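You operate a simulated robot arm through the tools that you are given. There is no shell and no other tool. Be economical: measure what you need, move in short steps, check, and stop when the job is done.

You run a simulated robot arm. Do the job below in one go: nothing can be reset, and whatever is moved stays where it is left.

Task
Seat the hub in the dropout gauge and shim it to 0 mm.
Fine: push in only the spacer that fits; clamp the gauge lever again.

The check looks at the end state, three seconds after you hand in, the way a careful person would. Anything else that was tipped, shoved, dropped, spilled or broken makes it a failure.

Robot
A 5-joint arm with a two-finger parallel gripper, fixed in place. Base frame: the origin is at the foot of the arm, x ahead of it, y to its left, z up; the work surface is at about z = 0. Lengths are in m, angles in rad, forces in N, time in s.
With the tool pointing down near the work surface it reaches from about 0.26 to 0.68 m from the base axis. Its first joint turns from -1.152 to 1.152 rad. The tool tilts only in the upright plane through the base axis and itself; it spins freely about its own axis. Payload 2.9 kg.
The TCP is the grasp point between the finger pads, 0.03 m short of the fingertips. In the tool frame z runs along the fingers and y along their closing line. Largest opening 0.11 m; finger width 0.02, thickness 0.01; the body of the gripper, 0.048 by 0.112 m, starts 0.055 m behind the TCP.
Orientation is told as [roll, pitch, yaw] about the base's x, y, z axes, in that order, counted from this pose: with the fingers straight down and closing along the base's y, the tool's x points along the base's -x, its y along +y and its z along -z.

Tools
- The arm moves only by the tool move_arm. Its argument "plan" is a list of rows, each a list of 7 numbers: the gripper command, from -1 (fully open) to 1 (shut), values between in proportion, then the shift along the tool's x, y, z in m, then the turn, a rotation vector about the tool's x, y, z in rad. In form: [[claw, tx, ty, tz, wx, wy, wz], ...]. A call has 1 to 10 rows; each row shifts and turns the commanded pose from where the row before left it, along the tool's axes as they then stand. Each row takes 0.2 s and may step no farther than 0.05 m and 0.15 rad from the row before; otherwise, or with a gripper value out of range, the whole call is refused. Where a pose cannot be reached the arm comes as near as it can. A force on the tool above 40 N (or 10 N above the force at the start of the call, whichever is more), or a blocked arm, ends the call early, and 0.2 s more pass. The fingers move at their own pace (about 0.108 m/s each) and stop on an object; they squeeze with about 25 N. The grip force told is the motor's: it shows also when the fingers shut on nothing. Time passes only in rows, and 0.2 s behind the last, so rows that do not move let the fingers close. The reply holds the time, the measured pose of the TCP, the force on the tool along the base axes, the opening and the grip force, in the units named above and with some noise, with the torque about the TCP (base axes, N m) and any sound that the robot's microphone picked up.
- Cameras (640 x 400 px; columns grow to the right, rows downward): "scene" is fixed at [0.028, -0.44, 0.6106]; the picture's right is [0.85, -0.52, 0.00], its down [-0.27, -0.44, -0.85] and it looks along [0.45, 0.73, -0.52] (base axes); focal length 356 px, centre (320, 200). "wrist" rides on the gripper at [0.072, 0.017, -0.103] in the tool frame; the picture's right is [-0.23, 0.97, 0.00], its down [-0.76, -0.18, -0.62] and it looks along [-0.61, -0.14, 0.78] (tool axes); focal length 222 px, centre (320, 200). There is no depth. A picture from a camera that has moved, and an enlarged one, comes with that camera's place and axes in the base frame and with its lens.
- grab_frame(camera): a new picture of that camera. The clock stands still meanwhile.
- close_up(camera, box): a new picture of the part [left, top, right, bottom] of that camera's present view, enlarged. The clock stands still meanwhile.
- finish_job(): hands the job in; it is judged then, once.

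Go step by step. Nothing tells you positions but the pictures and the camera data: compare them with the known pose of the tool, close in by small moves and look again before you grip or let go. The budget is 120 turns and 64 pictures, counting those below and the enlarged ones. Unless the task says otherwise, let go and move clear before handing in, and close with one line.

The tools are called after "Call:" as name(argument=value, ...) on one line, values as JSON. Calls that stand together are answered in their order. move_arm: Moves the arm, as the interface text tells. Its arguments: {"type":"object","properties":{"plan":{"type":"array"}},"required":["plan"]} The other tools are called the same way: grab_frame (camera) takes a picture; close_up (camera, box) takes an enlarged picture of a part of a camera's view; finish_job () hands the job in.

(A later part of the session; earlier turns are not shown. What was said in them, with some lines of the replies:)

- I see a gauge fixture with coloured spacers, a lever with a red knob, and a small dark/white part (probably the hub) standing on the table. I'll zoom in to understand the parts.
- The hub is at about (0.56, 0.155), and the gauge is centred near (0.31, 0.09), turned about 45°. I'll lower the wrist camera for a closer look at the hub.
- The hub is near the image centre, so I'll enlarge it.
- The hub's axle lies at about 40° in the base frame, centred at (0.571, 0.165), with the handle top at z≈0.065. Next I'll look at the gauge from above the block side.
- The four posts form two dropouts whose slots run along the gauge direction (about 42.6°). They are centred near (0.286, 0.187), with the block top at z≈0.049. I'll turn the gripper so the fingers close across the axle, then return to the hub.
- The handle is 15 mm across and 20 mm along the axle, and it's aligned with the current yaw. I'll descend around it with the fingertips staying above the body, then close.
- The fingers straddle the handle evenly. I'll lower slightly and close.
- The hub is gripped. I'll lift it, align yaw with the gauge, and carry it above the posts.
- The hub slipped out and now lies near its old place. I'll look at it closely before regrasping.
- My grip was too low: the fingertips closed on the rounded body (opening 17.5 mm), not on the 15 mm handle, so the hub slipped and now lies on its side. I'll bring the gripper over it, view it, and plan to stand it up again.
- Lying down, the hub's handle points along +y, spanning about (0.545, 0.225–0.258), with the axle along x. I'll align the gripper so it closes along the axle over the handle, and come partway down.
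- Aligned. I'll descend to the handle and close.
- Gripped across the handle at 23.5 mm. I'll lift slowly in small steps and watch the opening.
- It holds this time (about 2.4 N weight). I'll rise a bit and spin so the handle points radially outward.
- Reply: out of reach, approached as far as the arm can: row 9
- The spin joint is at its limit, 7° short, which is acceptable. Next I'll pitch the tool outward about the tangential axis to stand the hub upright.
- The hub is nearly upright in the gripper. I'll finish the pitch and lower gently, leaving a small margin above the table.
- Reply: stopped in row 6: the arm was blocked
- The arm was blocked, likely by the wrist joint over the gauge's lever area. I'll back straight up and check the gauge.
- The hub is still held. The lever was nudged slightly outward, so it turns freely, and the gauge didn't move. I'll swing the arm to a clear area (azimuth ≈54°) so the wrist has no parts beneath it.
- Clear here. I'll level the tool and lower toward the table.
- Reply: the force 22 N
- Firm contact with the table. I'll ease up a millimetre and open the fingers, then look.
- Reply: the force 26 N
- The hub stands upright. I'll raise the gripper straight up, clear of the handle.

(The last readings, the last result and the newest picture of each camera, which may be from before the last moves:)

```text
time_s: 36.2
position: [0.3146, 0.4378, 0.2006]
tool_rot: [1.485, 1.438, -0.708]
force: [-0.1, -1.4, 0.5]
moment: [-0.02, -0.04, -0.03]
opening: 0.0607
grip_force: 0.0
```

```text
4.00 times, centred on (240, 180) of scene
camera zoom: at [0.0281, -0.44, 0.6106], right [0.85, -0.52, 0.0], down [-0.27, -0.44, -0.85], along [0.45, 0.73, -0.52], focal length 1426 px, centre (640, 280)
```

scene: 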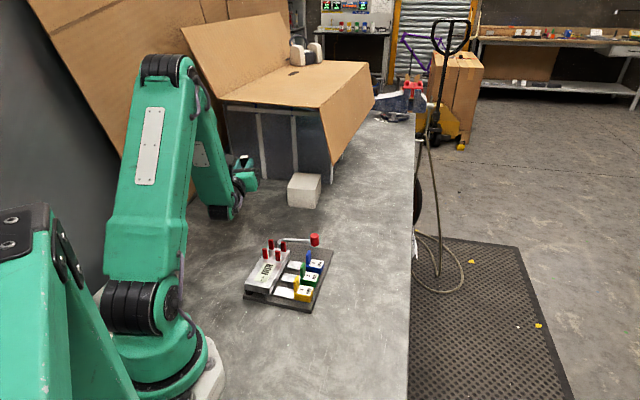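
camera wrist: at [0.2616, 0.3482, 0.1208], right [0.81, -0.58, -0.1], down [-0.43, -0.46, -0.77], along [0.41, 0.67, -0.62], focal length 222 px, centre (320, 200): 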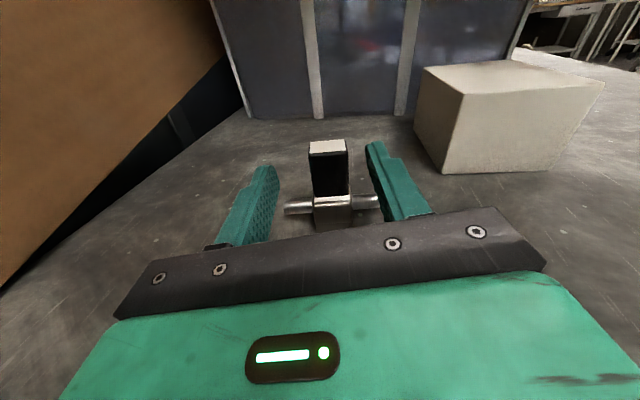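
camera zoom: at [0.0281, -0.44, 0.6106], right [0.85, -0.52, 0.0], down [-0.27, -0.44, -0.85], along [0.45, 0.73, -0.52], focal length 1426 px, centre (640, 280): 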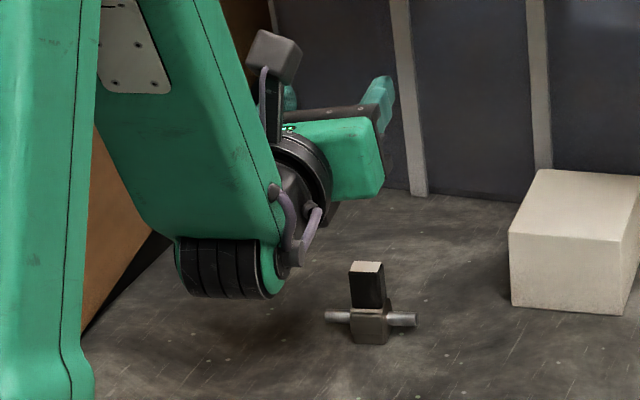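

The hub is standing well. I'll pitch the tool back to vertical.

Call:
move_arm(plan=[[-0.1, 0, 0, -0.005, 0.0183, -0.1406, 0], [-0.1, 0, 0, 0, 0.0183, -0.1406, 0], [-0.1, 0, 0, 0, 0.0183, -0.1406, 0], [-0.1, 0, 0, 0, 0.0183, -0.1406, 0], [-0.1, 0, 0, 0, 0.0183, -0.1406, 0], [-0.1, 0, 0, 0, 0.0183, -0.1406, 0], [-0.1, 0, 0, 0, 0.0183, -0.1406, 0], [-0.1, 0, 0, 0, 0.0183, -0.1406, 0], [-0.1, 0, 0, 0, 0.0183, -0.1406, 0], [-0.1, 0, 0, 0, 0.0183, -0.1406, 0]])

Call:
move_arm(plan=[[-0.5, 0, 0, 0, 0.0183, -0.1406, 0], [-0.5, 0, 0, 0, 0, 0, 0]])

Call:
grab_frame(camera="wrist")

```text
time_s: 38.4
position: [0.3138, 0.4318, 0.2023]
tool_rot: [0.019, 0.139, -2.066]
force: [-0.1, 0.2, 0.0]
moment: [0.01, 0.03, 0.02]
opening: 0.0607
grip_force: 0.0
```

```text
time_s: 39.0
position: [0.3142, 0.4335, 0.201]
tool_rot: [0.0, -0.002, -2.069]
force: [1.1, -0.4, -0.6]
moment: [0.03, -0.02, -0.01]
opening: 0.0824
grip_force: 0.1
```

```text
22 pictures are left
camera wrist: at [0.3644, 0.4883, 0.3046], right [0.75, -0.66, 0.0], down [-0.52, -0.58, 0.62], along [-0.41, -0.47, -0.78], focal length 222 px, centre (320, 200)
```

wrist: 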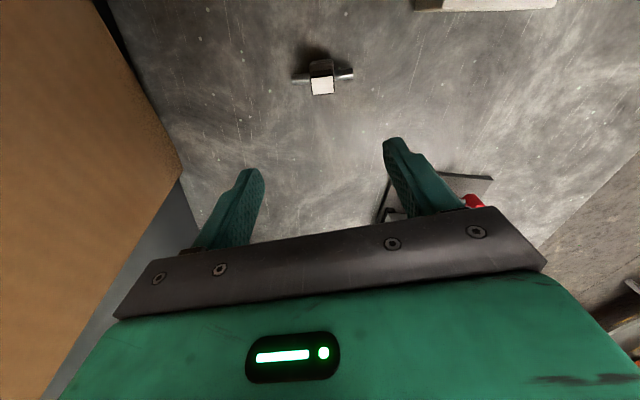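

Call:
close_up(camera="wrist", box=[275, 35, 375, 115])

```text
5.00 times, centred on (325, 75) of wrist
camera zoom: at [0.3644, 0.4883, 0.3046], right [0.75, -0.66, 0.0], down [-0.52, -0.58, 0.62], along [-0.41, -0.47, -0.78], focal length 1111 px, centre (295, 825)
```

zoom: 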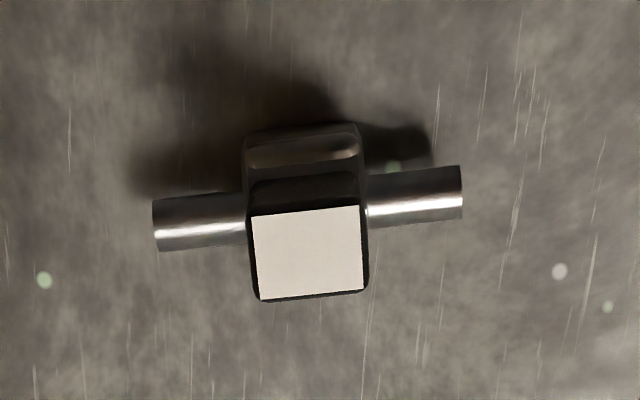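

The hub stands at (0.334, 0.450) with its axle at −37°. I'll spin the gripper 171.6° to align with the axle within the spin limits.

Call:
move_arm(plan=[[-0.5, 0, 0, 0, 0, 0, -0.1498], [-0.5, 0, 0, 0, 0, 0, -0.1498], [-0.5, 0, 0, 0, 0, 0, -0.1498], [-0.5, 0, 0, 0, 0, 0, -0.1498], [-0.5, 0, 0, 0, 0, 0, -0.1498], [-0.5, 0, 0, 0, 0, 0, -0.1498], [-0.5, 0, 0, 0, 0, 0, -0.1498], [-0.5, 0, 0, 0, 0, 0, -0.1498], [-0.5, 0, 0, 0, 0, 0, -0.1498], [-0.5, 0, 0, 0, 0, 0, -0.1498]])

Call:
move_arm(plan=[[-0.5, 0, 0, 0, 0, 0, -0.1498], [-0.5, 0, 0, 0, 0, 0, -0.1498], [-0.5, 0, 0, 0, 0, 0, -0.1498], [-0.5, 0, 0, 0, 0, 0, -0.1498], [-0.5, 0, 0, 0, 0, 0, -0.1498], [-0.5, 0, 0, 0, 0, 0, -0.1498], [-0.5, 0, 0, 0, 0, 0, -0.1498], [-0.5, 0, 0, 0, 0, 0, -0.1498], [-0.5, 0, 0, 0, 0, 0, -0.1498], [-0.5, 0, 0, 0, 0, 0, -0.1498]])

Call:
move_arm(plan=[[-0.5, -0.0251, -0.0059, 0.04, 0, 0, 0], [-0.5, 0, 0, 0.045, 0, 0, 0], [-0.5, 0, 0, 0, 0, 0, 0]])

Call:
grab_frame(camera="wrist")

```text
time_s: 41.2
position: [0.3134, 0.4339, 0.2009]
tool_rot: [-0.001, 0.0, -0.571]
force: [-0.2, -0.1, 0.6]
moment: [-0.02, 0.0, 0.03]
opening: 0.0827
grip_force: 0.1
```

```text
time_s: 43.4
position: [0.3146, 0.4332, 0.2019]
tool_rot: [-0.001, 0.0, 0.923]
force: [-0.9, -0.2, -0.1]
moment: [0.0, 0.02, 0.01]
opening: 0.0826
grip_force: 0.0
```

```text
time_s: 44.2
position: [0.3334, 0.45, 0.1156]
tool_rot: [0.001, 0.0, 0.92]
force: [-0.1, -0.1, 0.3]
moment: [0.04, 0.0, 0.03]
opening: 0.0826
grip_force: 0.0
```

```text
20 pictures are left
camera wrist: at [0.2768, 0.4014, 0.2194], right [-0.64, 0.77, 0.0], down [0.6, 0.5, 0.62], along [0.48, 0.4, -0.78], focal length 222 px, centre (320, 200)
```

wrist: 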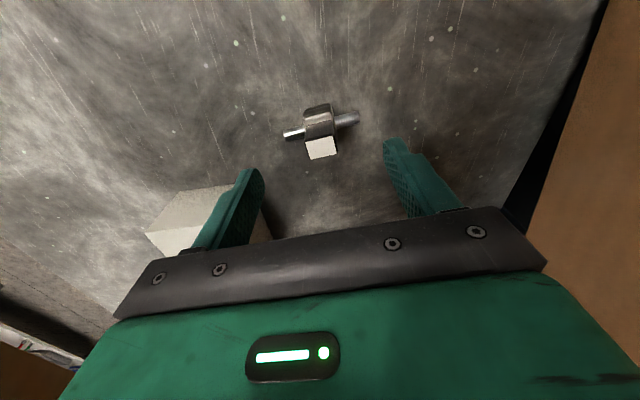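

Aligned over the handle. I'll descend and close along the axle direction.

Call:
move_arm(plan=[[-0.4, 0, 0, 0.03, 0, 0, 0], [-0.4, 0, 0, 0.0185, 0, 0, 0], [0.2, 0, 0, 0, 0, 0, 0], [0.5, 0, 0, 0, 0, 0, 0], [1, 0, 0, 0, 0, 0, 0], [1, 0, 0, 0, 0, 0, 0]])

Call:
move_arm(plan=[[1, 0, 0, -0.004, 0, 0, 0], [1, 0, 0, -0.008, 0, 0, 0], [1, 0, 0, -0.01, 0, 0, 0]])

Call:
close_up(camera="wrist", box=[240, 90, 400, 250])

```text
time_s: 45.6
position: [0.3344, 0.4492, 0.0684]
tool_rot: [0.002, 0.0, 0.922]
force: [0.5, 0.9, 0.8]
moment: [0.02, -0.04, 0.02]
opening: 0.0234
grip_force: 25.0
```

```text
time_s: 46.4
position: [0.3346, 0.4486, 0.0909]
tool_rot: [-0.001, 0.002, 0.921]
force: [-0.6, -0.2, -2.9]
moment: [-0.02, -0.02, 0.01]
opening: 0.0235
grip_force: 24.9
```

```text
2.50 times, centred on (320, 170) of wrist
camera zoom: at [0.2769, 0.4014, 0.1936], right [-0.64, 0.77, 0.0], down [0.6, 0.5, 0.62], along [0.48, 0.4, -0.78], focal length 555 px, centre (320, 275)
```

zoom: 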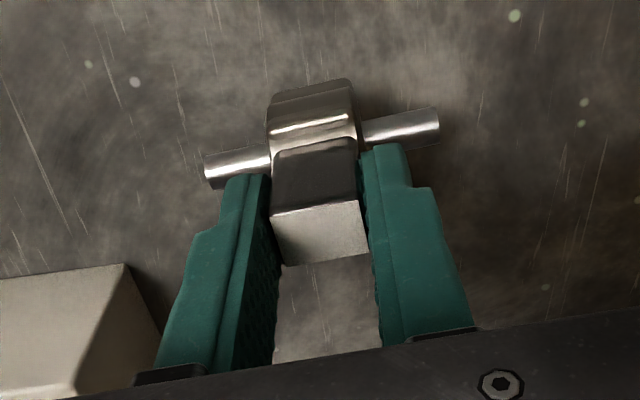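

Securely held. I'll lift slowly, then spin to the gauge orientation, then carry it over.

Call:
move_arm(plan=[[1, 0, 0, -0.01, 0, 0, 0], [1, 0, 0, -0.015, 0, 0, -0.06], [1, 0, 0, -0.02, 0, 0, -0.12], [1, 0, 0, -0.02, 0, 0, -0.139], [1, 0, 0, -0.02, 0, 0, -0.139], [1, 0, 0, -0.015, 0, 0, -0.139], [1, 0, 0, -0.008, 0, 0, -0.139], [1, 0, 0, 0, 0, 0, -0.139], [1, 0, 0, 0, 0, 0, -0.139], [1, 0, 0, 0, 0, 0, -0.139]])

Call:
move_arm(plan=[[1, 0, 0, 0, 0, 0, -0.139], [1, 0, 0, 0, 0, 0, -0.1], [1, 0, 0, 0, 0, 0, 0]])

```text
time_s: 48.6
position: [0.3348, 0.4492, 0.1978]
tool_rot: [-0.002, 0.0, 2.078]
force: [-1.0, 0.2, -2.4]
moment: [-0.02, 0.0, 0.02]
opening: 0.0236
grip_force: 25.0
```

```text
time_s: 49.4
position: [0.3338, 0.4502, 0.1977]
tool_rot: [0.0, 0.0, 2.315]
force: [-0.8, -0.1, -2.1]
moment: [-0.02, -0.03, -0.03]
opening: 0.0236
grip_force: 25.1
```

Call:
move_arm(plan=[[1, 0.008, 0.0105, 0, 0, 0, 0], [1, 0.0165, 0.022, 0, 0, 0, 0], [1, 0.0177, 0.0236, 0, 0, 0, 0], [1, 0.0177, 0.0236, 0, 0, 0, 0], [1, 0.0177, 0.0236, 0, 0, 0, 0], [1, 0.0177, 0.0236, 0, 0, 0, 0], [1, 0.0177, 0.0236, 0, 0, 0, 0], [1, 0.0177, 0.0236, 0, 0, 0, 0], [1, 0.0177, 0.0236, 0, 0, 0, 0], [1, 0.01, 0.014, 0, 0, 0, 0]])

Call:
grab_frame(camera="wrist")

Call:
close_up(camera="scene", box=[230, 190, 350, 310])

```text
time_s: 51.6
position: [0.283, 0.1893, 0.1995]
tool_rot: [0.001, 0.001, 2.313]
force: [0.0, -0.2, -2.8]
moment: [0.0, 0.03, 0.0]
opening: 0.0235
grip_force: 25.1
```

```text
18 pictures are left
camera wrist: at [0.3213, 0.1245, 0.3018], right [-0.87, -0.49, 0.0], down [-0.38, 0.68, 0.62], along [-0.31, 0.54, -0.78], focal length 222 px, centre (320, 200)
```

wrist: 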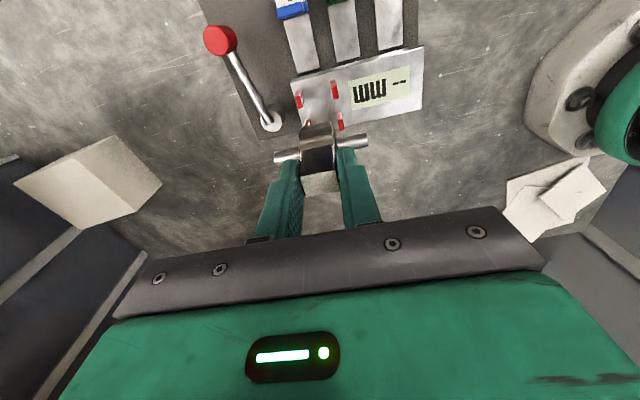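

```text
3.33 times, centred on (290, 250) of scene
camera zoom: at [0.0281, -0.44, 0.6106], right [0.85, -0.52, 0.0], down [-0.27, -0.44, -0.85], along [0.45, 0.73, -0.52], focal length 1188 px, centre (420, 33)
```

zoom: 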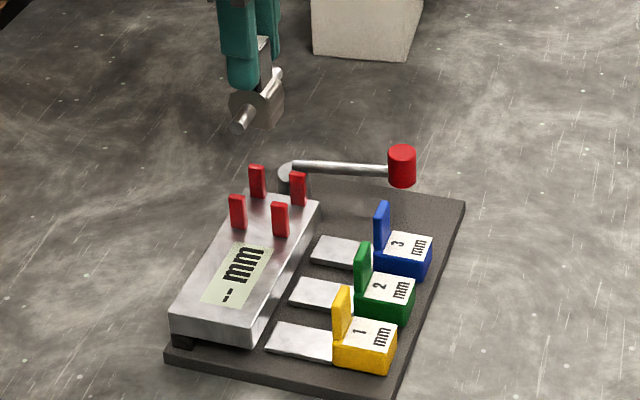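

The hub is above the posts. I'll enlarge the post area to refine the target.

Call:
close_up(camera="wrist", box=[260, 60, 380, 180])

```text
3.33 times, centred on (320, 120) of wrist
camera zoom: at [0.3213, 0.1245, 0.3018], right [-0.87, -0.49, 0.0], down [-0.38, 0.68, 0.62], along [-0.31, 0.54, -0.78], focal length 740 px, centre (320, 467)
```

zoom: 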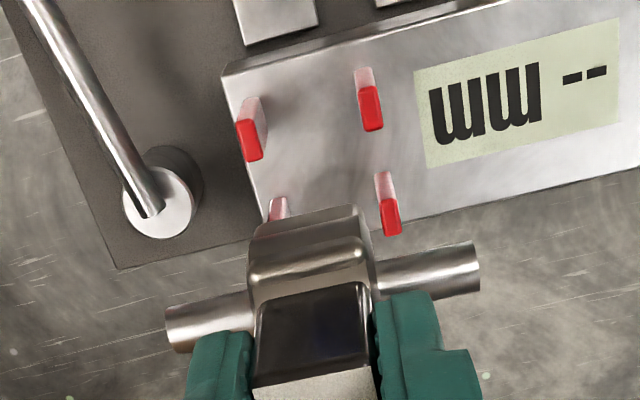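

The posts check out consistently: the needed correction is under 2 mm. I'll apply it and lower to just above the post tops.

Call:
move_arm(plan=[[1, 0.002, 0.0008, 0, 0, 0, 0], [1, 0, 0, 0.01, 0, 0, 0], [1, 0, 0, 0.015, 0, 0, 0], [1, 0, 0, 0.015, 0, 0, 0], [1, 0, 0, 0.008, 0, 0, 0], [1, 0, 0, 0, 0, 0, 0]])

Call:
close_up(camera="wrist", box=[250, 80, 390, 200])

Call:
close_up(camera="scene", box=[245, 210, 325, 280])

```text
time_s: 53.0
position: [0.2856, 0.1876, 0.1493]
tool_rot: [0.0, 0.001, 2.313]
force: [0.0, 0.0, -2.3]
moment: [0.0, -0.01, 0.01]
opening: 0.0235
grip_force: 25.0
```

```text
3.33 times, centred on (320, 140) of wrist
camera zoom: at [0.3222, 0.1228, 0.253], right [-0.87, -0.49, 0.0], down [-0.38, 0.68, 0.62], along [-0.31, 0.54, -0.78], focal length 740 px, centre (320, 400)
```

zoom: 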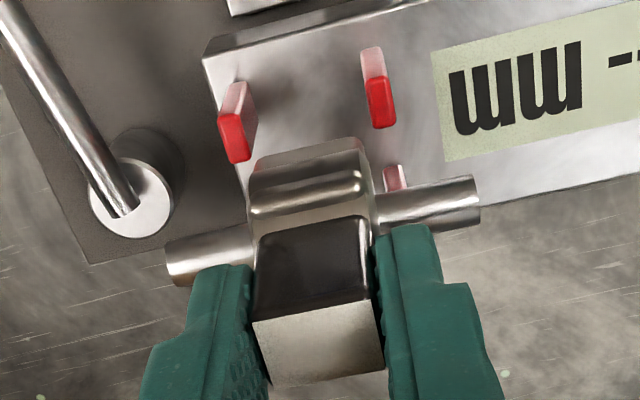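

```text
5.71 times, centred on (285, 245) of scene
camera zoom: at [0.0281, -0.44, 0.6106], right [0.85, -0.52, 0.0], down [-0.27, -0.44, -0.85], along [0.45, 0.73, -0.52], focal length 2037 px, centre (520, -57)
```

zoom: 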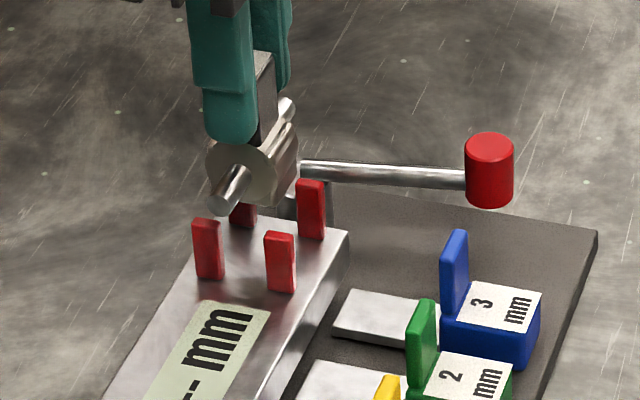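

The hub is within about 1 mm of centre. I'll lower gently in small steps and watch the force.

Call:
move_arm(plan=[[1, 0.001, 0.0006, 0.003, 0, 0, 0], [1, 0, 0, 0.003, 0, 0, 0], [1, 0, 0, 0.003, 0, 0, 0], [1, 0, 0, 0.002, 0, 0, 0]])

```text
time_s: 54.0
position: [0.2866, 0.1856, 0.1391]
tool_rot: [0.001, 0.0, 2.313]
force: [0.7, -0.3, -2.4]
moment: [0.0, -0.03, 0.01]
opening: 0.0236
grip_force: 24.8
```

No contact, so it's passing between the posts. I'll continue down.

Call:
move_arm(plan=[[1, 0, 0, 0.003, 0, 0, 0], [1, 0, 0, 0.003, 0, 0, 0], [1, 0, 0, 0.003, 0, 0, 0], [1, 0, 0, 0.003, 0, 0, 0]])

Call:
close_up(camera="scene", box=[245, 210, 325, 280])

```text
time_s: 55.0
position: [0.2858, 0.1849, 0.1273]
tool_rot: [0.002, 0.0, 2.312]
force: [0.0, -0.6, -2.1]
moment: [0.01, -0.01, 0.02]
opening: 0.0235
grip_force: 24.7
```

```text
5.71 times, centred on (285, 245) of scene
camera zoom: at [0.0281, -0.44, 0.6106], right [0.85, -0.52, 0.0], down [-0.27, -0.44, -0.85], along [0.45, 0.73, -0.52], focal length 2037 px, centre (520, -57)
```

zoom: 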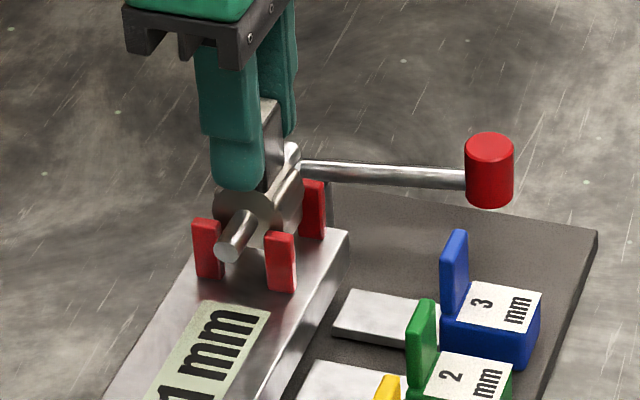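

The display now shows a value, and the axle is between the posts. I'll continue down to contact.

Call:
move_arm(plan=[[1, 0, 0, 0.003, 0, 0, 0], [1, 0, 0, 0.003, 0, 0, 0], [1, 0, 0, 0.002, 0, 0, 0], [1, 0, 0, 0.001, 0, 0, 0]])

```text
time_s: 56.0
position: [0.2856, 0.1871, 0.1178]
tool_rot: [0.0, 0.002, 2.314]
force: [-0.1, -0.8, -1.5]
moment: [-0.02, -0.01, 0.0]
opening: 0.0236
grip_force: 24.8
```

Call:
move_arm(plan=[[1, 0, 0, 0.001, 0, 0, 0], [1, 0, 0, 0.0005, 0, 0, 0]])

```text
time_s: 56.6
position: [0.2857, 0.1868, 0.1175]
tool_rot: [-0.001, 0.0, 2.312]
force: [-0.6, 0.7, -2.8]
moment: [-0.02, 0.01, -0.02]
opening: 0.0234
grip_force: 25.0
```

Call:
move_arm(plan=[[1, 0, 0, 0.001, 0, 0, 0], [1, 0, 0, 0.001, 0, 0, 0]])

```text
time_s: 57.2
position: [0.2862, 0.1871, 0.1147]
tool_rot: [-0.001, 0.001, 2.315]
force: [0.0, 0.7, -2.5]
moment: [0.02, 0.0, 0.0]
opening: 0.0239
grip_force: 24.8
```

Call:
move_arm(plan=[[1, 0, 0, 0.001, 0, 0, 0], [1, 0, 0, 0.001, 0, 0, 0]])

Call:
close_up(camera="scene", box=[245, 210, 325, 280])

```text
time_s: 57.8
position: [0.2853, 0.1863, 0.1135]
tool_rot: [-0.002, 0.0, 2.315]
force: [-6.8, 0.4, 15.7]
moment: [0.04, 0.41, -0.02]
opening: 0.0237
grip_force: 25.0
```

```text
5.71 times, centred on (285, 245) of scene
camera zoom: at [0.028, -0.44, 0.6106], right [0.85, -0.52, 0.0], down [-0.27, -0.44, -0.85], along [0.45, 0.73, -0.52], focal length 2037 px, centre (520, -57)
```

zoom: 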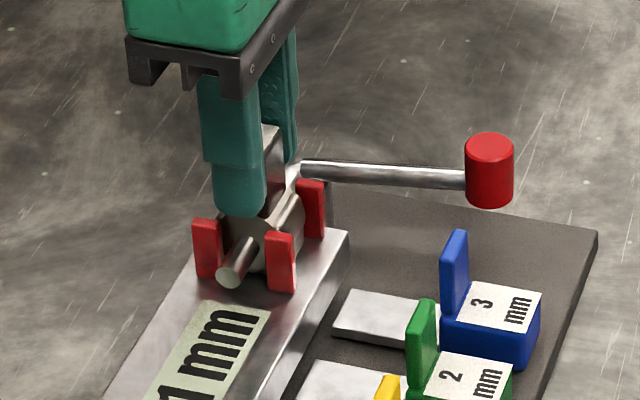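

Seated with firm contact. I'll ease off, open the fingers and rise straight up.

Call:
move_arm(plan=[[1, 0, 0, -0.0008, 0, 0, 0], [0.6, 0, 0, 0, 0, 0, 0], [0.4, 0, 0, 0, 0, 0, 0], [0.2, 0, 0, 0, 0, 0, 0], [0.2, 0, 0, -0.01, 0, 0, 0], [0.2, 0, 0, -0.02, 0, 0, 0], [0.2, 0, 0, -0.04, 0, 0, 0], [0.2, 0, 0, -0.04, 0, 0, 0]])

Call:
close_up(camera="scene", box=[230, 215, 350, 320])

```text
time_s: 59.6
position: [0.2875, 0.186, 0.2267]
tool_rot: [0.0, -0.001, 2.311]
force: [0.0, 0.1, 0.2]
moment: [0.01, -0.01, -0.04]
opening: 0.044
grip_force: 0.1
```

```text
3.81 times, centred on (290, 268) of scene
camera zoom: at [0.0281, -0.44, 0.6106], right [0.85, -0.52, 0.0], down [-0.27, -0.44, -0.85], along [0.45, 0.73, -0.52], focal length 1358 px, centre (434, -57)
```

zoom: 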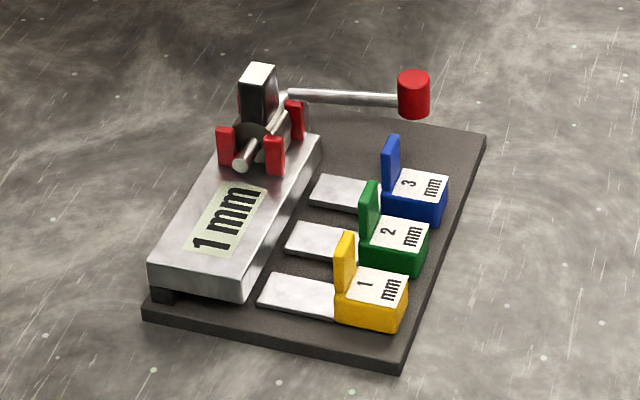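

The gauge reads 1 mm, so the yellow 1 mm spacer fits. I'll move with closed fingers behind its outer face and check before pushing.

Call:
move_arm(plan=[[1, 0.0368, 0.0179, 0, 0, 0, 0], [1, 0.0368, 0.0179, 0, 0, 0, 0], [1, 0.0368, 0.0179, 0, 0, 0, 0], [1, 0.0368, 0.0179, 0, 0, 0, 0], [1, 0, 0, 0.04, 0, 0, 0], [1, 0, 0, 0.04, 0, 0, 0], [1, 0, 0, 0.03, 0, 0, 0], [1, 0, 0, 0, 0, 0, 0]])

Call:
close_up(camera="scene", box=[230, 215, 350, 320])

Call:
grab_frame(camera="wrist")

```text
time_s: 61.4
position: [0.331, 0.0275, 0.1135]
tool_rot: [-0.002, 0.0, 2.313]
force: [-0.1, -0.3, -0.1]
moment: [0.0, 0.03, 0.0]
opening: 0.0001
grip_force: 25.1
```

```text
3.81 times, centred on (290, 268) of scene
camera zoom: at [0.0281, -0.44, 0.6106], right [0.85, -0.52, 0.0], down [-0.27, -0.44, -0.85], along [0.45, 0.73, -0.52], focal length 1358 px, centre (434, -57)
```

zoom: 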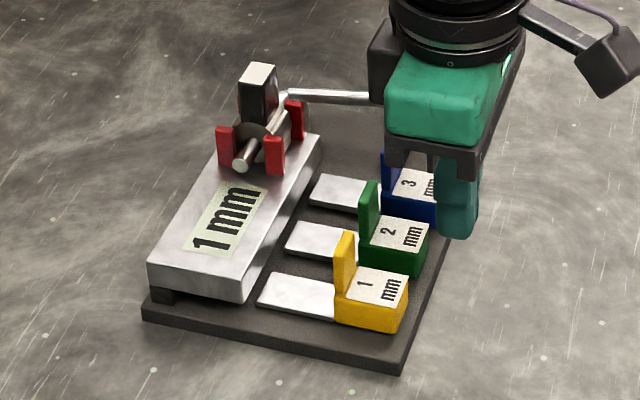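

```text
9 pictures are left
camera wrist: at [0.3683, -0.037, 0.2171], right [-0.87, -0.49, 0.0], down [-0.38, 0.68, 0.62], along [-0.3, 0.54, -0.78], focal length 222 px, centre (320, 200)
```

wrist: 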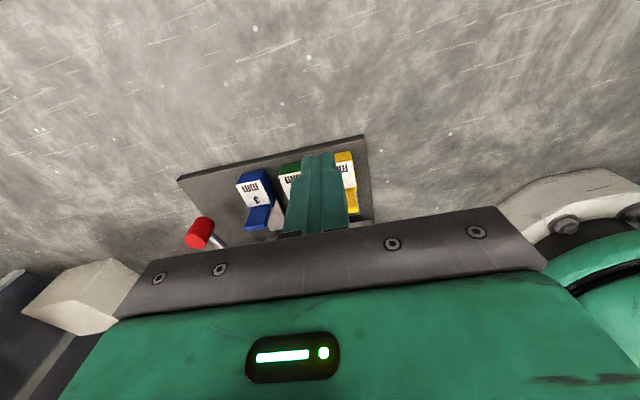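

The fingers are lined up behind the yellow spacer (centre e1≈0.259). I'll descend and begin the push toward the block.

Call:
move_arm(plan=[[1, 0, 0.003, 0.03, 0, 0, 0], [1, 0, 0, 0.02, 0, 0, 0], [1, 0, 0, 0.0105, 0, 0, 0], [1, 0, 0, 0, 0, 0, 0]])

Call:
close_up(camera="scene", box=[250, 240, 350, 320])

```text
time_s: 62.4
position: [0.3308, 0.0266, 0.0525]
tool_rot: [-0.001, 0.002, 2.313]
force: [0.0, -0.6, -0.4]
moment: [-0.02, 0.0, 0.0]
opening: 0.0
grip_force: 24.9
```

```text
5.00 times, centred on (300, 280) of scene
camera zoom: at [0.0281, -0.44, 0.6106], right [0.85, -0.52, 0.0], down [-0.27, -0.44, -0.85], along [0.45, 0.73, -0.52], focal length 1783 px, centre (420, -200)
```

zoom: 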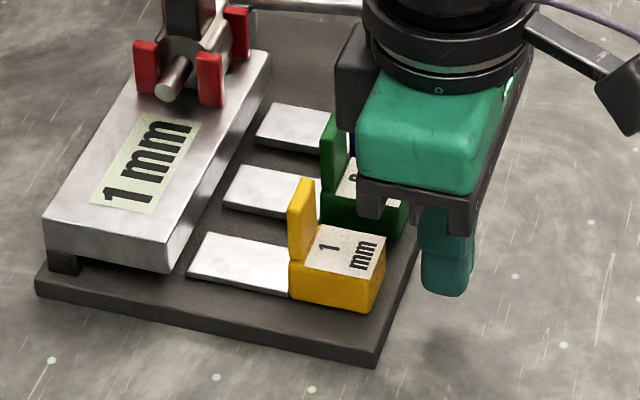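

Well aligned with the yellow spacer. I'll push in.

Call:
move_arm(plan=[[1, -0.008, 0, 0, 0, 0, 0], [1, -0.008, 0, 0, 0, 0, 0], [1, -0.008, 0, 0, 0, 0, 0], [1, -0.008, 0, 0, 0, 0, 0], [1, -0.008, 0, 0, 0, 0, 0]])

```text
time_s: 63.6
position: [0.3024, 0.0568, 0.0536]
tool_rot: [-0.001, -0.001, 2.314]
force: [4.4, -6.8, -1.1]
moment: [-0.09, -0.09, 0.0]
opening: 0.0
grip_force: 24.9
```

It's sliding with about 8 N. I'll keep pushing.

Call:
move_arm(plan=[[1, -0.006, 0, 0, 0, 0, 0], [1, -0.006, 0, 0, 0, 0, 0], [1, -0.005, 0, 0, 0, 0, 0]])

Call:
close_up(camera="scene", box=[240, 220, 350, 320])

```text
time_s: 64.4
position: [0.2917, 0.0688, 0.0533]
tool_rot: [0.002, 0.0, 2.314]
force: [3.7, -7.3, 1.1]
moment: [-0.13, -0.02, -0.04]
opening: 0.0002
grip_force: 24.8
```

```text
4.00 times, centred on (295, 270) of scene
camera zoom: at [0.028, -0.44, 0.6106], right [0.85, -0.52, 0.0], down [-0.27, -0.44, -0.85], along [0.45, 0.73, -0.52], focal length 1426 px, centre (420, -80)
```

zoom: 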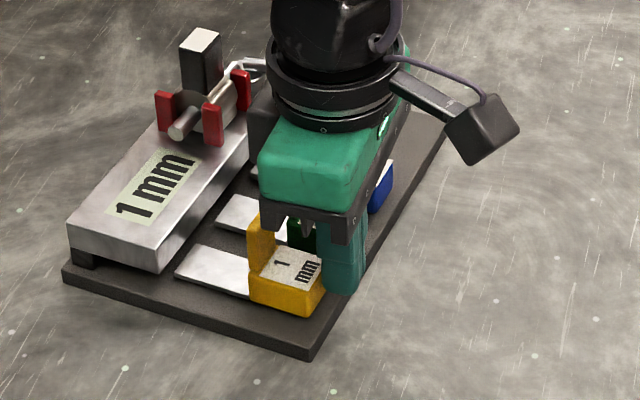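

The display still reads 1 mm, and the whole gauge has slid about 2–3 cm rather than the spacer moving. The lever must still be clamping the spacers, so it has to be opened first. I'll back off and rise to measure the gauge's new pose.

Call:
move_arm(plan=[[1, 0.015, 0, 0, 0, 0, 0], [1, 0.005, 0, -0.04, 0, 0, 0], [1, 0, 0, -0.045, 0, 0, 0], [1, 0, 0, -0.045, 0, 0, 0], [-0.5, -0.02, -0.013, -0.035, 0, 0, 0], [-1, -0.03, -0.02, -0.025, 0, 0, 0], [-1, -0.03, -0.02, -0.02, 0, 0, 0], [-1, -0.03, -0.02, -0.01, 0, 0, 0], [-1, 0, 0, 0, 0, 0, 0]])

Call:
close_up(camera="wrist", box=[170, 0, 470, 200])

```text
time_s: 66.4
position: [0.2863, 0.1853, 0.2734]
tool_rot: [0.002, 0.0, 2.312]
force: [-0.1, 0.1, -0.6]
moment: [0.0, 0.02, 0.03]
opening: 0.1101
grip_force: 0.2
```

```text
2.00 times, centred on (320, 100) of wrist
camera zoom: at [0.3218, 0.1204, 0.3773], right [-0.87, -0.49, 0.0], down [-0.38, 0.68, 0.62], along [-0.31, 0.54, -0.78], focal length 444 px, centre (320, 400)
```

zoom: 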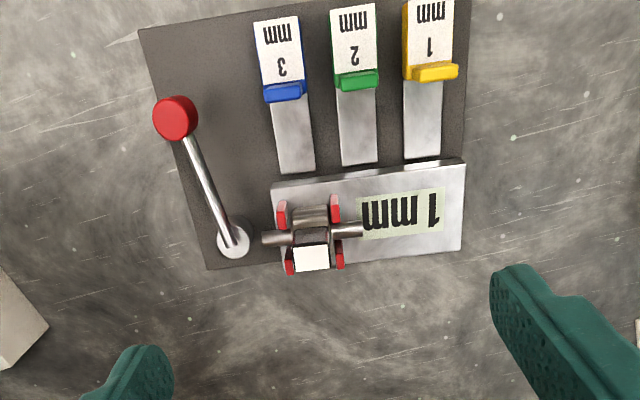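

From this view the gauge now sits at about 35.7°, and the lever stands only about 9° from its start position. I'll spin the gripper so I can straddle the lever knob and swing it open.

Call:
move_arm(plan=[[-0.5, 0, 0, 0, 0, 0, 0.148], [-0.5, 0, 0, 0, 0, 0, 0.148], [-0.5, 0, 0, 0, 0, 0, 0.148], [-0.5, 0, 0, 0, 0, 0, 0.148], [-0.5, 0, 0, 0, 0, 0, 0.148], [-0.5, 0, 0, 0, 0, 0, 0.148], [-0.5, 0, 0, 0, 0, 0, 0.148], [-0.5, 0, 0, 0, 0, 0, 0.148], [-0.5, 0, 0, 0, 0, 0, 0.148], [-0.5, 0, 0, 0, 0, 0, 0.148]])

Call:
move_arm(plan=[[-0.3, 0, 0, 0, 0, 0, 0.148], [-0.3, 0, 0, 0, 0, 0, 0.148], [-0.3, 0, 0, 0, 0, 0, 0.148], [-0.3, 0, 0, 0, 0, 0, 0.148], [-0.3, 0, 0, 0, 0, 0, 0.148], [-0.3, 0, 0, 0, 0, 0, 0.148], [-0.3, 0, 0, 0, 0, 0, 0.148], [-0.3, 0, 0, 0, 0, 0, 0.148], [-0.3, 0, 0, 0, 0, 0, 0.148], [-0.3, 0, 0, 0, 0, 0, 0.148]])

```text
time_s: 68.6
position: [0.2846, 0.1851, 0.2716]
tool_rot: [0.0, 0.0, 0.83]
force: [1.2, 0.3, -0.7]
moment: [0.03, 0.01, 0.04]
opening: 0.0823
grip_force: 0.0
```

```text
time_s: 70.8
position: [0.284, 0.1853, 0.2744]
tool_rot: [0.0, 0.001, -0.648]
force: [-1.3, 0.5, -0.2]
moment: [0.01, 0.0, 0.0]
opening: 0.0716
grip_force: 0.1
```

Call:
move_arm(plan=[[0.1, 0, 0, 0, 0, 0, 0.148], [0.1, -0.0312, 0.036, 0, 0, 0, 0], [0.1, -0.0312, 0.036, 0, 0, 0, 0], [0.1, 0, 0, 0.045, 0, 0, 0], [0.1, 0, 0, 0.045, 0, 0, 0], [0.1, 0, 0, 0.04, 0, 0, 0], [0.1, 0, 0, 0, 0, 0, 0]])

Call:
grab_frame(camera="wrist")

```text
time_s: 72.4
position: [0.3798, 0.1903, 0.1428]
tool_rot: [0.002, 0.0, -0.795]
force: [0.4, 0.5, -0.9]
moment: [-0.01, -0.01, 0.03]
opening: 0.0495
grip_force: 0.1
```

```text
5 pictures are left
camera wrist: at [0.3413, 0.2536, 0.2465], right [0.85, 0.52, 0.0], down [0.41, -0.67, 0.62], along [0.32, -0.53, -0.78], focal length 222 px, centre (320, 200)
```

wrist: 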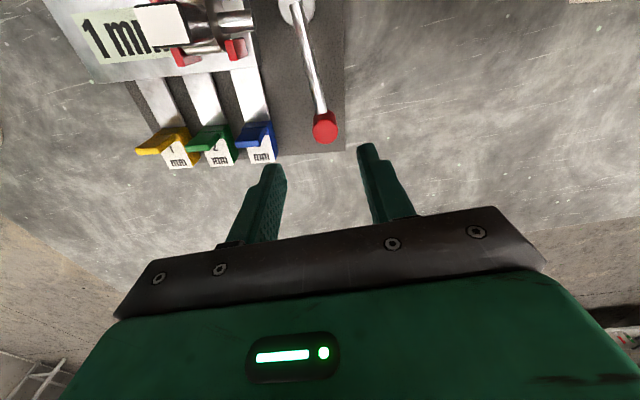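

The knob sits between the fingers' lines. I'll descend so they straddle it.

Call:
move_arm(plan=[[0.1, 0.003, 0.003, 0.03, 0, 0, 0], [0.1, 0, 0, 0.02, 0, 0, 0], [0.1, 0, 0, 0.015, 0, 0, 0], [0.1, 0, 0, 0, 0, 0, 0]])

```text
time_s: 73.4
position: [0.3807, 0.1966, 0.0774]
tool_rot: [0.0, 0.0, -0.795]
force: [-0.1, -0.2, -0.1]
moment: [0.02, 0.03, 0.06]
opening: 0.0496
grip_force: 0.1
```

Now I'll swing the lever outward along its arc, watching the force.

Call:
move_arm(plan=[[0.4, 0, 0, 0, 0, 0, 0], [0.4, 0.0004, 0.0082, 0, 0, 0, -0.1], [0.4, 0.0004, 0.0082, 0, 0, 0, -0.1], [0.4, 0.0004, 0.0082, 0, 0, 0, -0.1], [0.4, 0.0004, 0.0082, 0, 0, 0, -0.1]])

```text
time_s: 74.6
position: [0.3973, 0.2234, 0.0788]
tool_rot: [-0.002, 0.001, -0.394]
force: [-0.8, -0.4, 0.1]
moment: [-0.01, 0.0, -0.01]
opening: 0.0332
grip_force: 0.4
```

Call:
move_arm(plan=[[0.4, 0.0004, 0.0082, 0, 0, 0, -0.1], [0.4, 0.0004, 0.0082, 0, 0, 0, -0.1], [0.4, 0.0004, 0.0082, 0, 0, 0, -0.1], [0.4, 0.0004, 0.0082, 0, 0, 0, -0.1]])

Call:
close_up(camera="scene", box=[220, 190, 360, 310])

```text
time_s: 75.6
position: [0.406, 0.2541, 0.0773]
tool_rot: [0.0, 0.001, 0.009]
force: [1.4, -0.2, 0.0]
moment: [-0.01, -0.01, 0.0]
opening: 0.0332
grip_force: 0.1
```

```text
3.33 times, centred on (290, 250) of scene
camera zoom: at [0.028, -0.44, 0.6106], right [0.85, -0.52, 0.0], down [-0.27, -0.44, -0.85], along [0.45, 0.73, -0.52], focal length 1188 px, centre (420, 33)
```

zoom: 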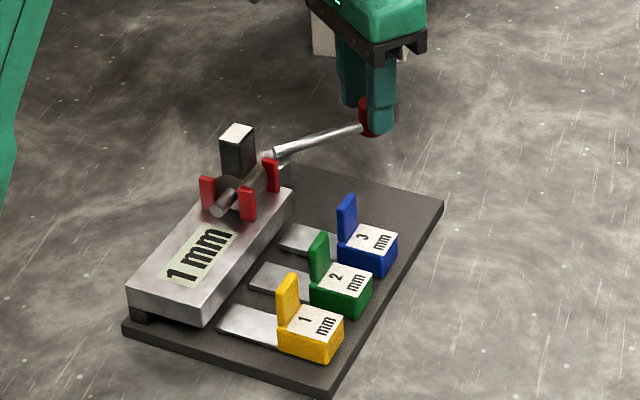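

The lever turns freely with the fingers. I'll continue to about 90° while checking for a stop.

Call:
move_arm(plan=[[0.4, 0.0004, 0.0082, 0, 0, 0, -0.1], [0.4, 0.0004, 0.0082, 0, 0, 0, -0.1], [0.4, 0.0004, 0.0082, 0, 0, 0, -0.1]])

Call:
move_arm(plan=[[0.4, 0.0004, 0.0082, 0, 0, 0, -0.1], [0.4, 0.0004, 0.0082, 0, 0, 0, -0.1]])

```text
time_s: 76.4
position: [0.3997, 0.2779, 0.0771]
tool_rot: [0.001, 0.0, 0.309]
force: [-1.1, -6.4, -0.1]
moment: [-0.11, -0.01, 0.0]
opening: 0.0357
grip_force: 3.2
```

```text
time_s: 77.0
position: [0.3939, 0.2947, 0.0776]
tool_rot: [0.0, 0.001, 0.505]
force: [0.2, -6.8, 1.0]
moment: [-0.13, -0.01, -0.05]
opening: 0.0357
grip_force: 3.2
```

I've reached the lever's stop (force jumped to about 6.5 N). I'll release, rise, and move to a viewing pose above the spacers.

Call:
move_arm(plan=[[0.4, 0, -0.005, 0, 0, 0, 0], [0, 0, 0, 0, 0, 0, 0], [0, 0, 0, -0.03, 0, 0, 0], [0, 0, 0, -0.045, 0, 0, 0], [0, 0, 0, -0.045, 0, 0, 0.145], [0, 0, 0, -0.045, 0, 0, 0.145], [0, 0, 0, -0.03, 0, 0, 0.145], [0, 0, 0, 0, 0, 0, 0.145], [0, 0, 0, 0, 0, 0, 0.145], [0, 0, 0, 0, 0, 0, 0.145]])

Call:
move_arm(plan=[[-0.5, 0, 0, 0, 0, 0, 0.145], [-1, 0, 0, 0, 0, 0, 0.145], [-1, 0, 0, 0, 0, 0, 0.145], [-1, -0.0228, -0.0309, 0, 0, 0, 0.05], [-1, -0.0228, -0.0309, 0, 0, 0, 0], [-1, -0.0228, -0.0309, 0, 0, 0, 0], [-1, -0.0228, -0.0309, 0, 0, 0, 0], [-1, -0.0228, -0.0309, 0, 0, 0, 0], [-1, -0.0228, -0.0309, 0, 0, 0, 0], [-1, 0, 0, 0, 0, 0, 0]])

Call:
close_up(camera="wrist", box=[170, 0, 470, 200])

```text
time_s: 79.2
position: [0.3969, 0.2883, 0.2723]
tool_rot: [-0.001, 0.0, -0.368]
force: [1.2, -0.7, 0.2]
moment: [-0.01, -0.01, 0.01]
opening: 0.0552
grip_force: 0.0
```

```text
time_s: 81.4
position: [0.3491, 0.0619, 0.2724]
tool_rot: [0.001, 0.001, -0.849]
force: [-0.2, -0.3, 0.8]
moment: [-0.02, 0.0, -0.01]
opening: 0.1101
grip_force: 0.0
```

```text
2.00 times, centred on (320, 100) of wrist
camera zoom: at [0.3129, 0.1274, 0.3758], right [0.88, 0.47, 0.0], down [0.37, -0.69, 0.62], along [0.3, -0.55, -0.78], focal length 444 px, centre (320, 400)
```

zoom: 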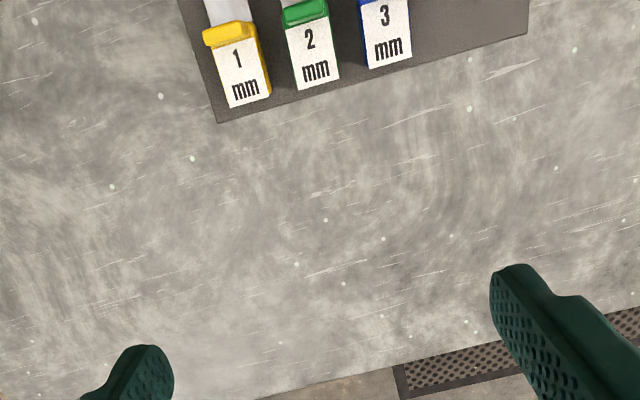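

The lever swing also brought the gauge back to about 41°, and the yellow spacer's outer face is at about (0.287, 0.081). I'll come down behind it and push gently with the lever open.

Call:
move_arm(plan=[[1, 0.0193, -0.0343, 0, 0, 0, 0], [1, 0, 0, 0.045, 0, 0, 0], [1, 0, 0, 0.045, 0, 0, 0], [1, 0, 0, 0.045, 0, 0, 0], [1, 0, 0, 0.045, 0, 0, 0], [1, 0, 0, 0.0354, 0, 0, 0], [1, 0, 0, 0, 0, 0, 0]])

Call:
move_arm(plan=[[1, 0.009, 0, 0, 0, 0, 0], [1, 0.008, 0, 0, 0, 0, 0], [1, 0.006, 0, 0, 0, 0, 0], [1, 0.006, 0, 0, 0, 0, 0]])

```text
time_s: 83.0
position: [0.3125, 0.0576, 0.0558]
tool_rot: [0.001, -0.001, -0.851]
force: [-0.1, 0.1, 0.8]
moment: [0.01, -0.01, 0.03]
opening: 0.0001
grip_force: 25.2
```

```text
time_s: 84.0
position: [0.2916, 0.0778, 0.0574]
tool_rot: [0.003, 0.0, -0.85]
force: [-0.4, -0.3, -0.4]
moment: [-0.05, -0.01, -0.02]
opening: 0.0002
grip_force: 25.1
```

Call:
move_arm(plan=[[1, 0.004, 0, 0, 0, 0, 0], [1, 0.004, 0, 0, 0, 0, 0], [1, 0.004, 0, 0, 0, 0, 0]])

```text
time_s: 84.8
position: [0.2848, 0.0881, 0.0569]
tool_rot: [0.002, 0.001, -0.851]
force: [0.8, -0.4, -0.1]
moment: [0.02, -0.02, 0.01]
opening: 0.0004
grip_force: 25.0
```

Call:
move_arm(plan=[[1, 0.004, 0, 0, 0, 0, 0], [1, 0.004, 0, 0, 0, 0, 0], [1, 0.004, 0, 0, 0, 0, 0], [1, 0.003, 0, 0, 0, 0, 0]])

Call:
close_up(camera="scene", box=[220, 210, 340, 310])

```text
time_s: 85.8
position: [0.2744, 0.0964, 0.058]
tool_rot: [0.002, -0.001, -0.85]
force: [1.2, -0.2, 0.1]
moment: [-0.01, 0.01, 0.0]
opening: 0.0
grip_force: 25.5
```

```text
4.00 times, centred on (280, 260) of scene
camera zoom: at [0.028, -0.44, 0.6106], right [0.85, -0.52, 0.0], down [-0.27, -0.44, -0.85], along [0.45, 0.73, -0.52], focal length 1426 px, centre (480, -40)
```

zoom: 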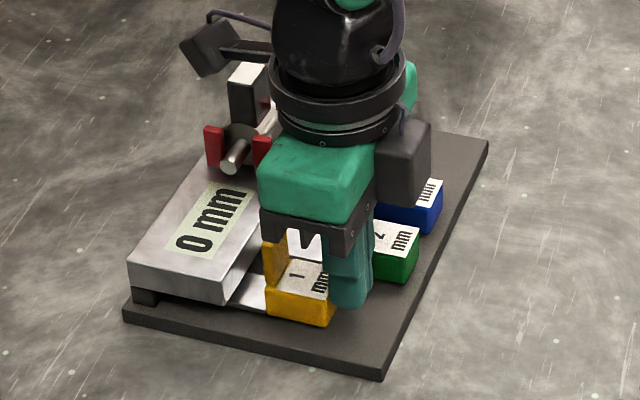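

The display reads 0 mm; the spacer slides freely with the lever open. I'll push it gently the rest of the way toward its stop.

Call:
move_arm(plan=[[1, 0.004, 0, 0, 0, 0, 0], [1, 0.004, 0, 0, 0, 0, 0], [1, 0.002, 0, 0, 0, 0, 0]])

```text
time_s: 86.6
position: [0.2684, 0.1047, 0.0575]
tool_rot: [0.001, -0.001, -0.851]
force: [6.9, -7.9, 4.6]
moment: [-0.18, -0.12, -0.02]
opening: 0.0
grip_force: 25.0
```

The spacer has hit its stop, fully in. I'll back off, rise, and return to straddle the lever knob near (0.394, 0.289).

Call:
move_arm(plan=[[1, -0.004, 0, 0, 0, 0, 0], [1, -0.012, 0, 0, 0, 0, 0], [1, 0, 0, -0.04, 0, 0, 0], [1, 0, 0, -0.045, 0, 0, 0], [1, 0, 0, -0.045, 0, 0, 0], [1, 0, 0, -0.02, 0, 0, -0.15], [1, 0, 0, 0, 0, 0, -0.15], [1, 0, 0, 0, 0, 0, -0.15], [1, 0, 0, 0, 0, 0, -0.15], [1, 0, 0, 0, 0, 0, -0.15]])

Call:
move_arm(plan=[[0, 0, 0, 0, 0, 0, -0.15], [0, 0, 0, 0, 0, 0, -0.15], [0, -0.0256, 0.0277, 0, 0, 0, 0], [0, -0.0256, 0.0277, 0, 0, 0, 0], [0, -0.0256, 0.0277, 0, 0, 0, 0], [0, -0.0256, 0.0277, 0, 0, 0, 0], [0, -0.0256, 0.0277, 0, 0, 0, 0], [0, -0.0256, 0.0277, 0, 0, 0, 0], [0, 0, 0, 0.04, 0, 0, 0], [0, 0, 0, 0, 0, 0, 0]])

```text
time_s: 88.8
position: [0.2784, 0.0926, 0.2078]
tool_rot: [0.001, 0.001, -0.096]
force: [0.1, 0.0, -0.3]
moment: [-0.01, 0.01, -0.04]
opening: 0.0002
grip_force: 25.3
```

```text
time_s: 91.0
position: [0.3952, 0.289, 0.1701]
tool_rot: [-0.001, 0.0, 0.198]
force: [0.2, -0.7, 0.1]
moment: [-0.02, -0.03, 0.02]
opening: 0.0551
grip_force: 0.0
```

I'll use one wrist picture to confirm where the knob is before descending.

Call:
grab_frame(camera="wrist")

```text
1 pictures are left
camera wrist: at [0.3205, 0.2905, 0.2719], right [0.03, 1.0, 0.0], down [0.78, -0.02, 0.62], along [0.62, -0.02, -0.78], focal length 222 px, centre (320, 200)
```

wrist: 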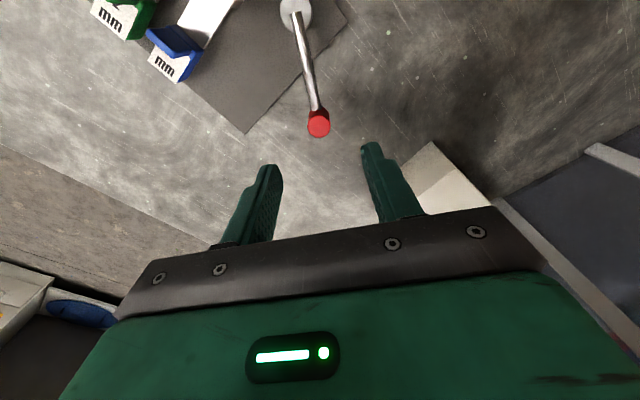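

The knob is at (0.390, 0.286), between the fingers, and the lever is at about 10°. I'll descend around it and swing it back clamped.

Call:
move_arm(plan=[[0, 0.004, -0.0015, 0.03, 0, 0, 0], [0, 0, 0, 0.03, 0, 0, 0], [0, 0, 0, 0.022, 0, 0, 0], [0, 0, 0, 0.01, 0, 0, 0], [0.4, 0, 0, 0, 0, 0, 0]])

Call:
move_arm(plan=[[0.4, 0.0004, -0.0079, 0, 0, 0, 0.1], [0.4, 0.0004, -0.0079, 0, 0, 0, 0.1], [0.4, 0.0004, -0.0079, 0, 0, 0, 0.1], [0.4, 0.0004, -0.0079, 0, 0, 0, 0.1]])

```text
time_s: 92.2
position: [0.393, 0.284, 0.0764]
tool_rot: [0.0, -0.001, 0.2]
force: [0.3, -0.5, 0.4]
moment: [0.01, 0.0, -0.01]
opening: 0.0331
grip_force: 0.0
```

```text
time_s: 93.2
position: [0.3912, 0.2534, 0.0766]
tool_rot: [0.0, 0.001, -0.202]
force: [-0.4, 0.7, 0.3]
moment: [0.03, -0.02, 0.02]
opening: 0.0333
grip_force: 0.0
```

Call:
move_arm(plan=[[0.4, 0.0004, -0.0079, 0, 0, 0, 0.1], [0.4, 0.0004, -0.0079, 0, 0, 0, 0.1], [0.4, 0.0004, -0.0079, 0, 0, 0, 0.1], [0.4, 0.0004, -0.0079, 0, 0, 0, 0.1]])

```text
time_s: 94.2
position: [0.3798, 0.2224, 0.0762]
tool_rot: [0.002, -0.001, -0.605]
force: [0.5, 0.2, -0.3]
moment: [0.01, -0.04, -0.01]
opening: 0.0332
grip_force: 0.5
```

Call:
move_arm(plan=[[0.4, 0.0001, -0.0035, 0, 0, 0, 0.045], [0.4, 0.0001, -0.0035, 0, 0, 0, 0.045], [0.4, 0.0001, -0.0035, 0, 0, 0, 0.045]])

```text
time_s: 95.0
position: [0.373, 0.2152, 0.0771]
tool_rot: [0.001, 0.001, -0.736]
force: [0.3, -0.5, 0.8]
moment: [0.01, 0.04, -0.02]
opening: 0.0335
grip_force: 0.3
```

Call:
move_arm(plan=[[0.4, 0.0001, -0.0035, 0, 0, 0, 0.045], [0.4, 0.0001, -0.0025, 0, 0, 0, 0.03]])

```text
time_s: 95.6
position: [0.3697, 0.2114, 0.0749]
tool_rot: [0.002, 0.0, -0.811]
force: [0.7, -0.5, 0.4]
moment: [0.01, -0.03, 0.0]
opening: 0.0332
grip_force: 0.3
```

Call:
move_arm(plan=[[0.4, 0, -0.0025, 0, 0, 0, 0.03], [0.4, 0, -0.002, 0, 0, 0, 0.02]])

```text
time_s: 96.2
position: [0.3642, 0.2081, 0.0763]
tool_rot: [0.002, 0.001, -0.862]
force: [-0.3, 0.3, -0.3]
moment: [-0.03, 0.04, 0.02]
opening: 0.033
grip_force: 0.1
```

Call:
move_arm(plan=[[0.4, 0, -0.002, 0, 0, 0, 0.02], [0.4, 0, -0.001, 0, 0, 0, 0.01]])

```text
time_s: 96.8
position: [0.3625, 0.2065, 0.076]
tool_rot: [0.0, 0.002, -0.893]
force: [-0.9, 0.4, -0.2]
moment: [0.0, -0.01, 0.0]
opening: 0.0331
grip_force: 0.2
```

Call:
move_arm(plan=[[0.4, 0, -0.0015, 0, 0, 0, 0.01], [0.4, 0, -0.0015, 0, 0, 0, 0.01]])

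```text
time_s: 97.4
position: [0.362, 0.2055, 0.0763]
tool_rot: [0.003, -0.002, -0.91]
force: [2.9, 6.2, -1.1]
moment: [0.06, -0.02, 0.06]
opening: 0.0358
grip_force: 3.1
```

The lever is firmly against its clamped stop. I'll release it and rise. Since the gauge slid about 4 cm earlier, I'll then nudge it back squarely with both fingertips on the plate's far edge.

Call:
move_arm(plan=[[0.4, 0, 0.003, 0, 0, 0, 0], [0, 0, 0.001, 0, 0, 0, 0], [0, 0, 0, -0.03, 0, 0, 0], [0, 0, 0, -0.045, 0, 0, -0.09], [0, 0, 0, -0.045, 0, 0, 0], [0, 0, 0, -0.03, 0, 0, 0], [-0.5, 0.0367, -0.0174, 0, 0, 0, 0], [-1, 0.0367, -0.0174, 0, 0, 0, 0], [-1, 0.0367, -0.0174, 0, 0, 0, 0], [-1, 0.0367, -0.0174, 0, 0, 0, 0]])

```text
time_s: 99.6
position: [0.213, 0.2674, 0.2247]
tool_rot: [0.001, 0.001, -0.819]
force: [0.4, 0.3, 0.6]
moment: [0.01, -0.02, 0.01]
opening: 0.1098
grip_force: 0.1
```

Call:
move_arm(plan=[[-1, 0, 0, 0.045, 0, 0, 0], [-1, 0, 0, 0.045, 0, 0, 0], [-1, 0, 0, 0.045, 0, 0, 0], [-1, 0, 0, 0.035, 0, 0, 0], [-1, 0, 0, 0.0187, 0, 0, 0], [-1, 0, 0, 0, 0, 0, 0]])

```text
time_s: 101.0
position: [0.2147, 0.2641, 0.0357]
tool_rot: [0.001, 0.0, -0.821]
force: [0.4, -1.1, -0.6]
moment: [-0.02, -0.02, 0.03]
opening: 0.11
grip_force: 0.1
```

Down cleanly. I'll move slowly toward the plate edge.

Call:
move_arm(plan=[[-1, -0.006, 0, 0, 0, 0, 0], [-1, -0.006, 0, 0, 0, 0, 0], [-1, -0.005, 0, 0, 0, 0, 0], [-1, -0.004, 0, 0, 0, 0, 0], [-1, -0.004, 0, 0, 0, 0, 0]])

```text
time_s: 102.2
position: [0.23, 0.2477, 0.0366]
tool_rot: [-0.001, 0.0, -0.823]
force: [-8.2, 6.7, 2.2]
moment: [0.06, 0.04, -0.59]
opening: 0.1096
grip_force: 0.0
```

Contact as expected, with about 10 N sliding force. I'll push back slowly.

Call:
move_arm(plan=[[-1, -0.004, 0, 0, 0, 0, 0], [-1, -0.004, 0, 0, 0, 0, 0], [-1, -0.004, 0, 0, 0, 0, 0], [-1, -0.004, 0, 0, 0, 0, 0]])

```text
time_s: 103.2
position: [0.2411, 0.2385, 0.0365]
tool_rot: [0.0, 0.0, -0.821]
force: [-8.6, 9.5, 6.8]
moment: [0.12, 0.19, -0.08]
opening: 0.1101
grip_force: 0.0
```

Call:
move_arm(plan=[[-1, -0.004, 0, 0, 0, 0, 0], [-1, -0.004, 0, 0, 0, 0, 0], [-1, -0.004, 0, 0, 0, 0, 0], [-1, -0.004, 0, 0, 0, 0, 0], [-1, -0.003, 0, 0, 0, 0, 0]])

```text
time_s: 104.4
position: [0.2551, 0.2227, 0.036]
tool_rot: [0.0, 0.0, -0.82]
force: [-9.4, 9.0, 5.5]
moment: [0.1, 0.28, -0.07]
opening: 0.1099
grip_force: 0.1
```

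The plate edge is back at its original line. I'll back off and rise clear, then use the last picture to verify.

Call:
move_arm(plan=[[-1, 0.005, 0, 0, 0, 0, 0], [-1, 0.02, 0, 0, 0, 0, 0], [-1, 0.02, 0, 0, 0, 0, 0], [-1, 0, 0, -0.04, 0, 0, 0], [-1, 0, 0, -0.045, 0, 0, 0], [-1, 0, 0, -0.045, 0, 0, 0], [-1, 0, 0, -0.045, 0, 0, 0], [-1, 0, 0.02, -0.03, 0, 0, 0], [-1, 0.02, 0.02, -0.02, 0, 0, 0]])

Call:
close_up(camera="scene", box=[230, 210, 350, 320])

```text
time_s: 106.4
position: [0.239, 0.2994, 0.2605]
tool_rot: [0.001, -0.002, -0.82]
force: [-0.3, -0.1, -0.3]
moment: [-0.06, -0.01, 0.01]
opening: 0.1098
grip_force: 0.1
```

```text
3.64 times, centred on (290, 265) of scene
camera zoom: at [0.028, -0.44, 0.6106], right [0.85, -0.52, 0.0], down [-0.27, -0.44, -0.85], along [0.45, 0.73, -0.52], focal length 1296 px, centre (429, -36)
```

zoom: 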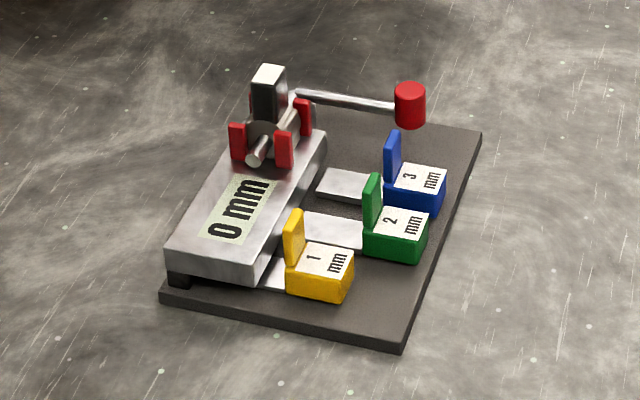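

The hub is seated, the display reads 0 mm, only the yellow spacer is in, and the lever is back at its clamped position. The gauge is roughly where it started and the arm is clear, so I'm handing in.

Call:
finish_job()

```text
The job is handed in.
```

The hub is seated, only the 1 mm spacer is in, the lever is clamped and the gauge reads 0 mm; on the way I dropped the hub once and slid the gauge about 4 cm, then pushed it back to within about 1 cm of where it started.
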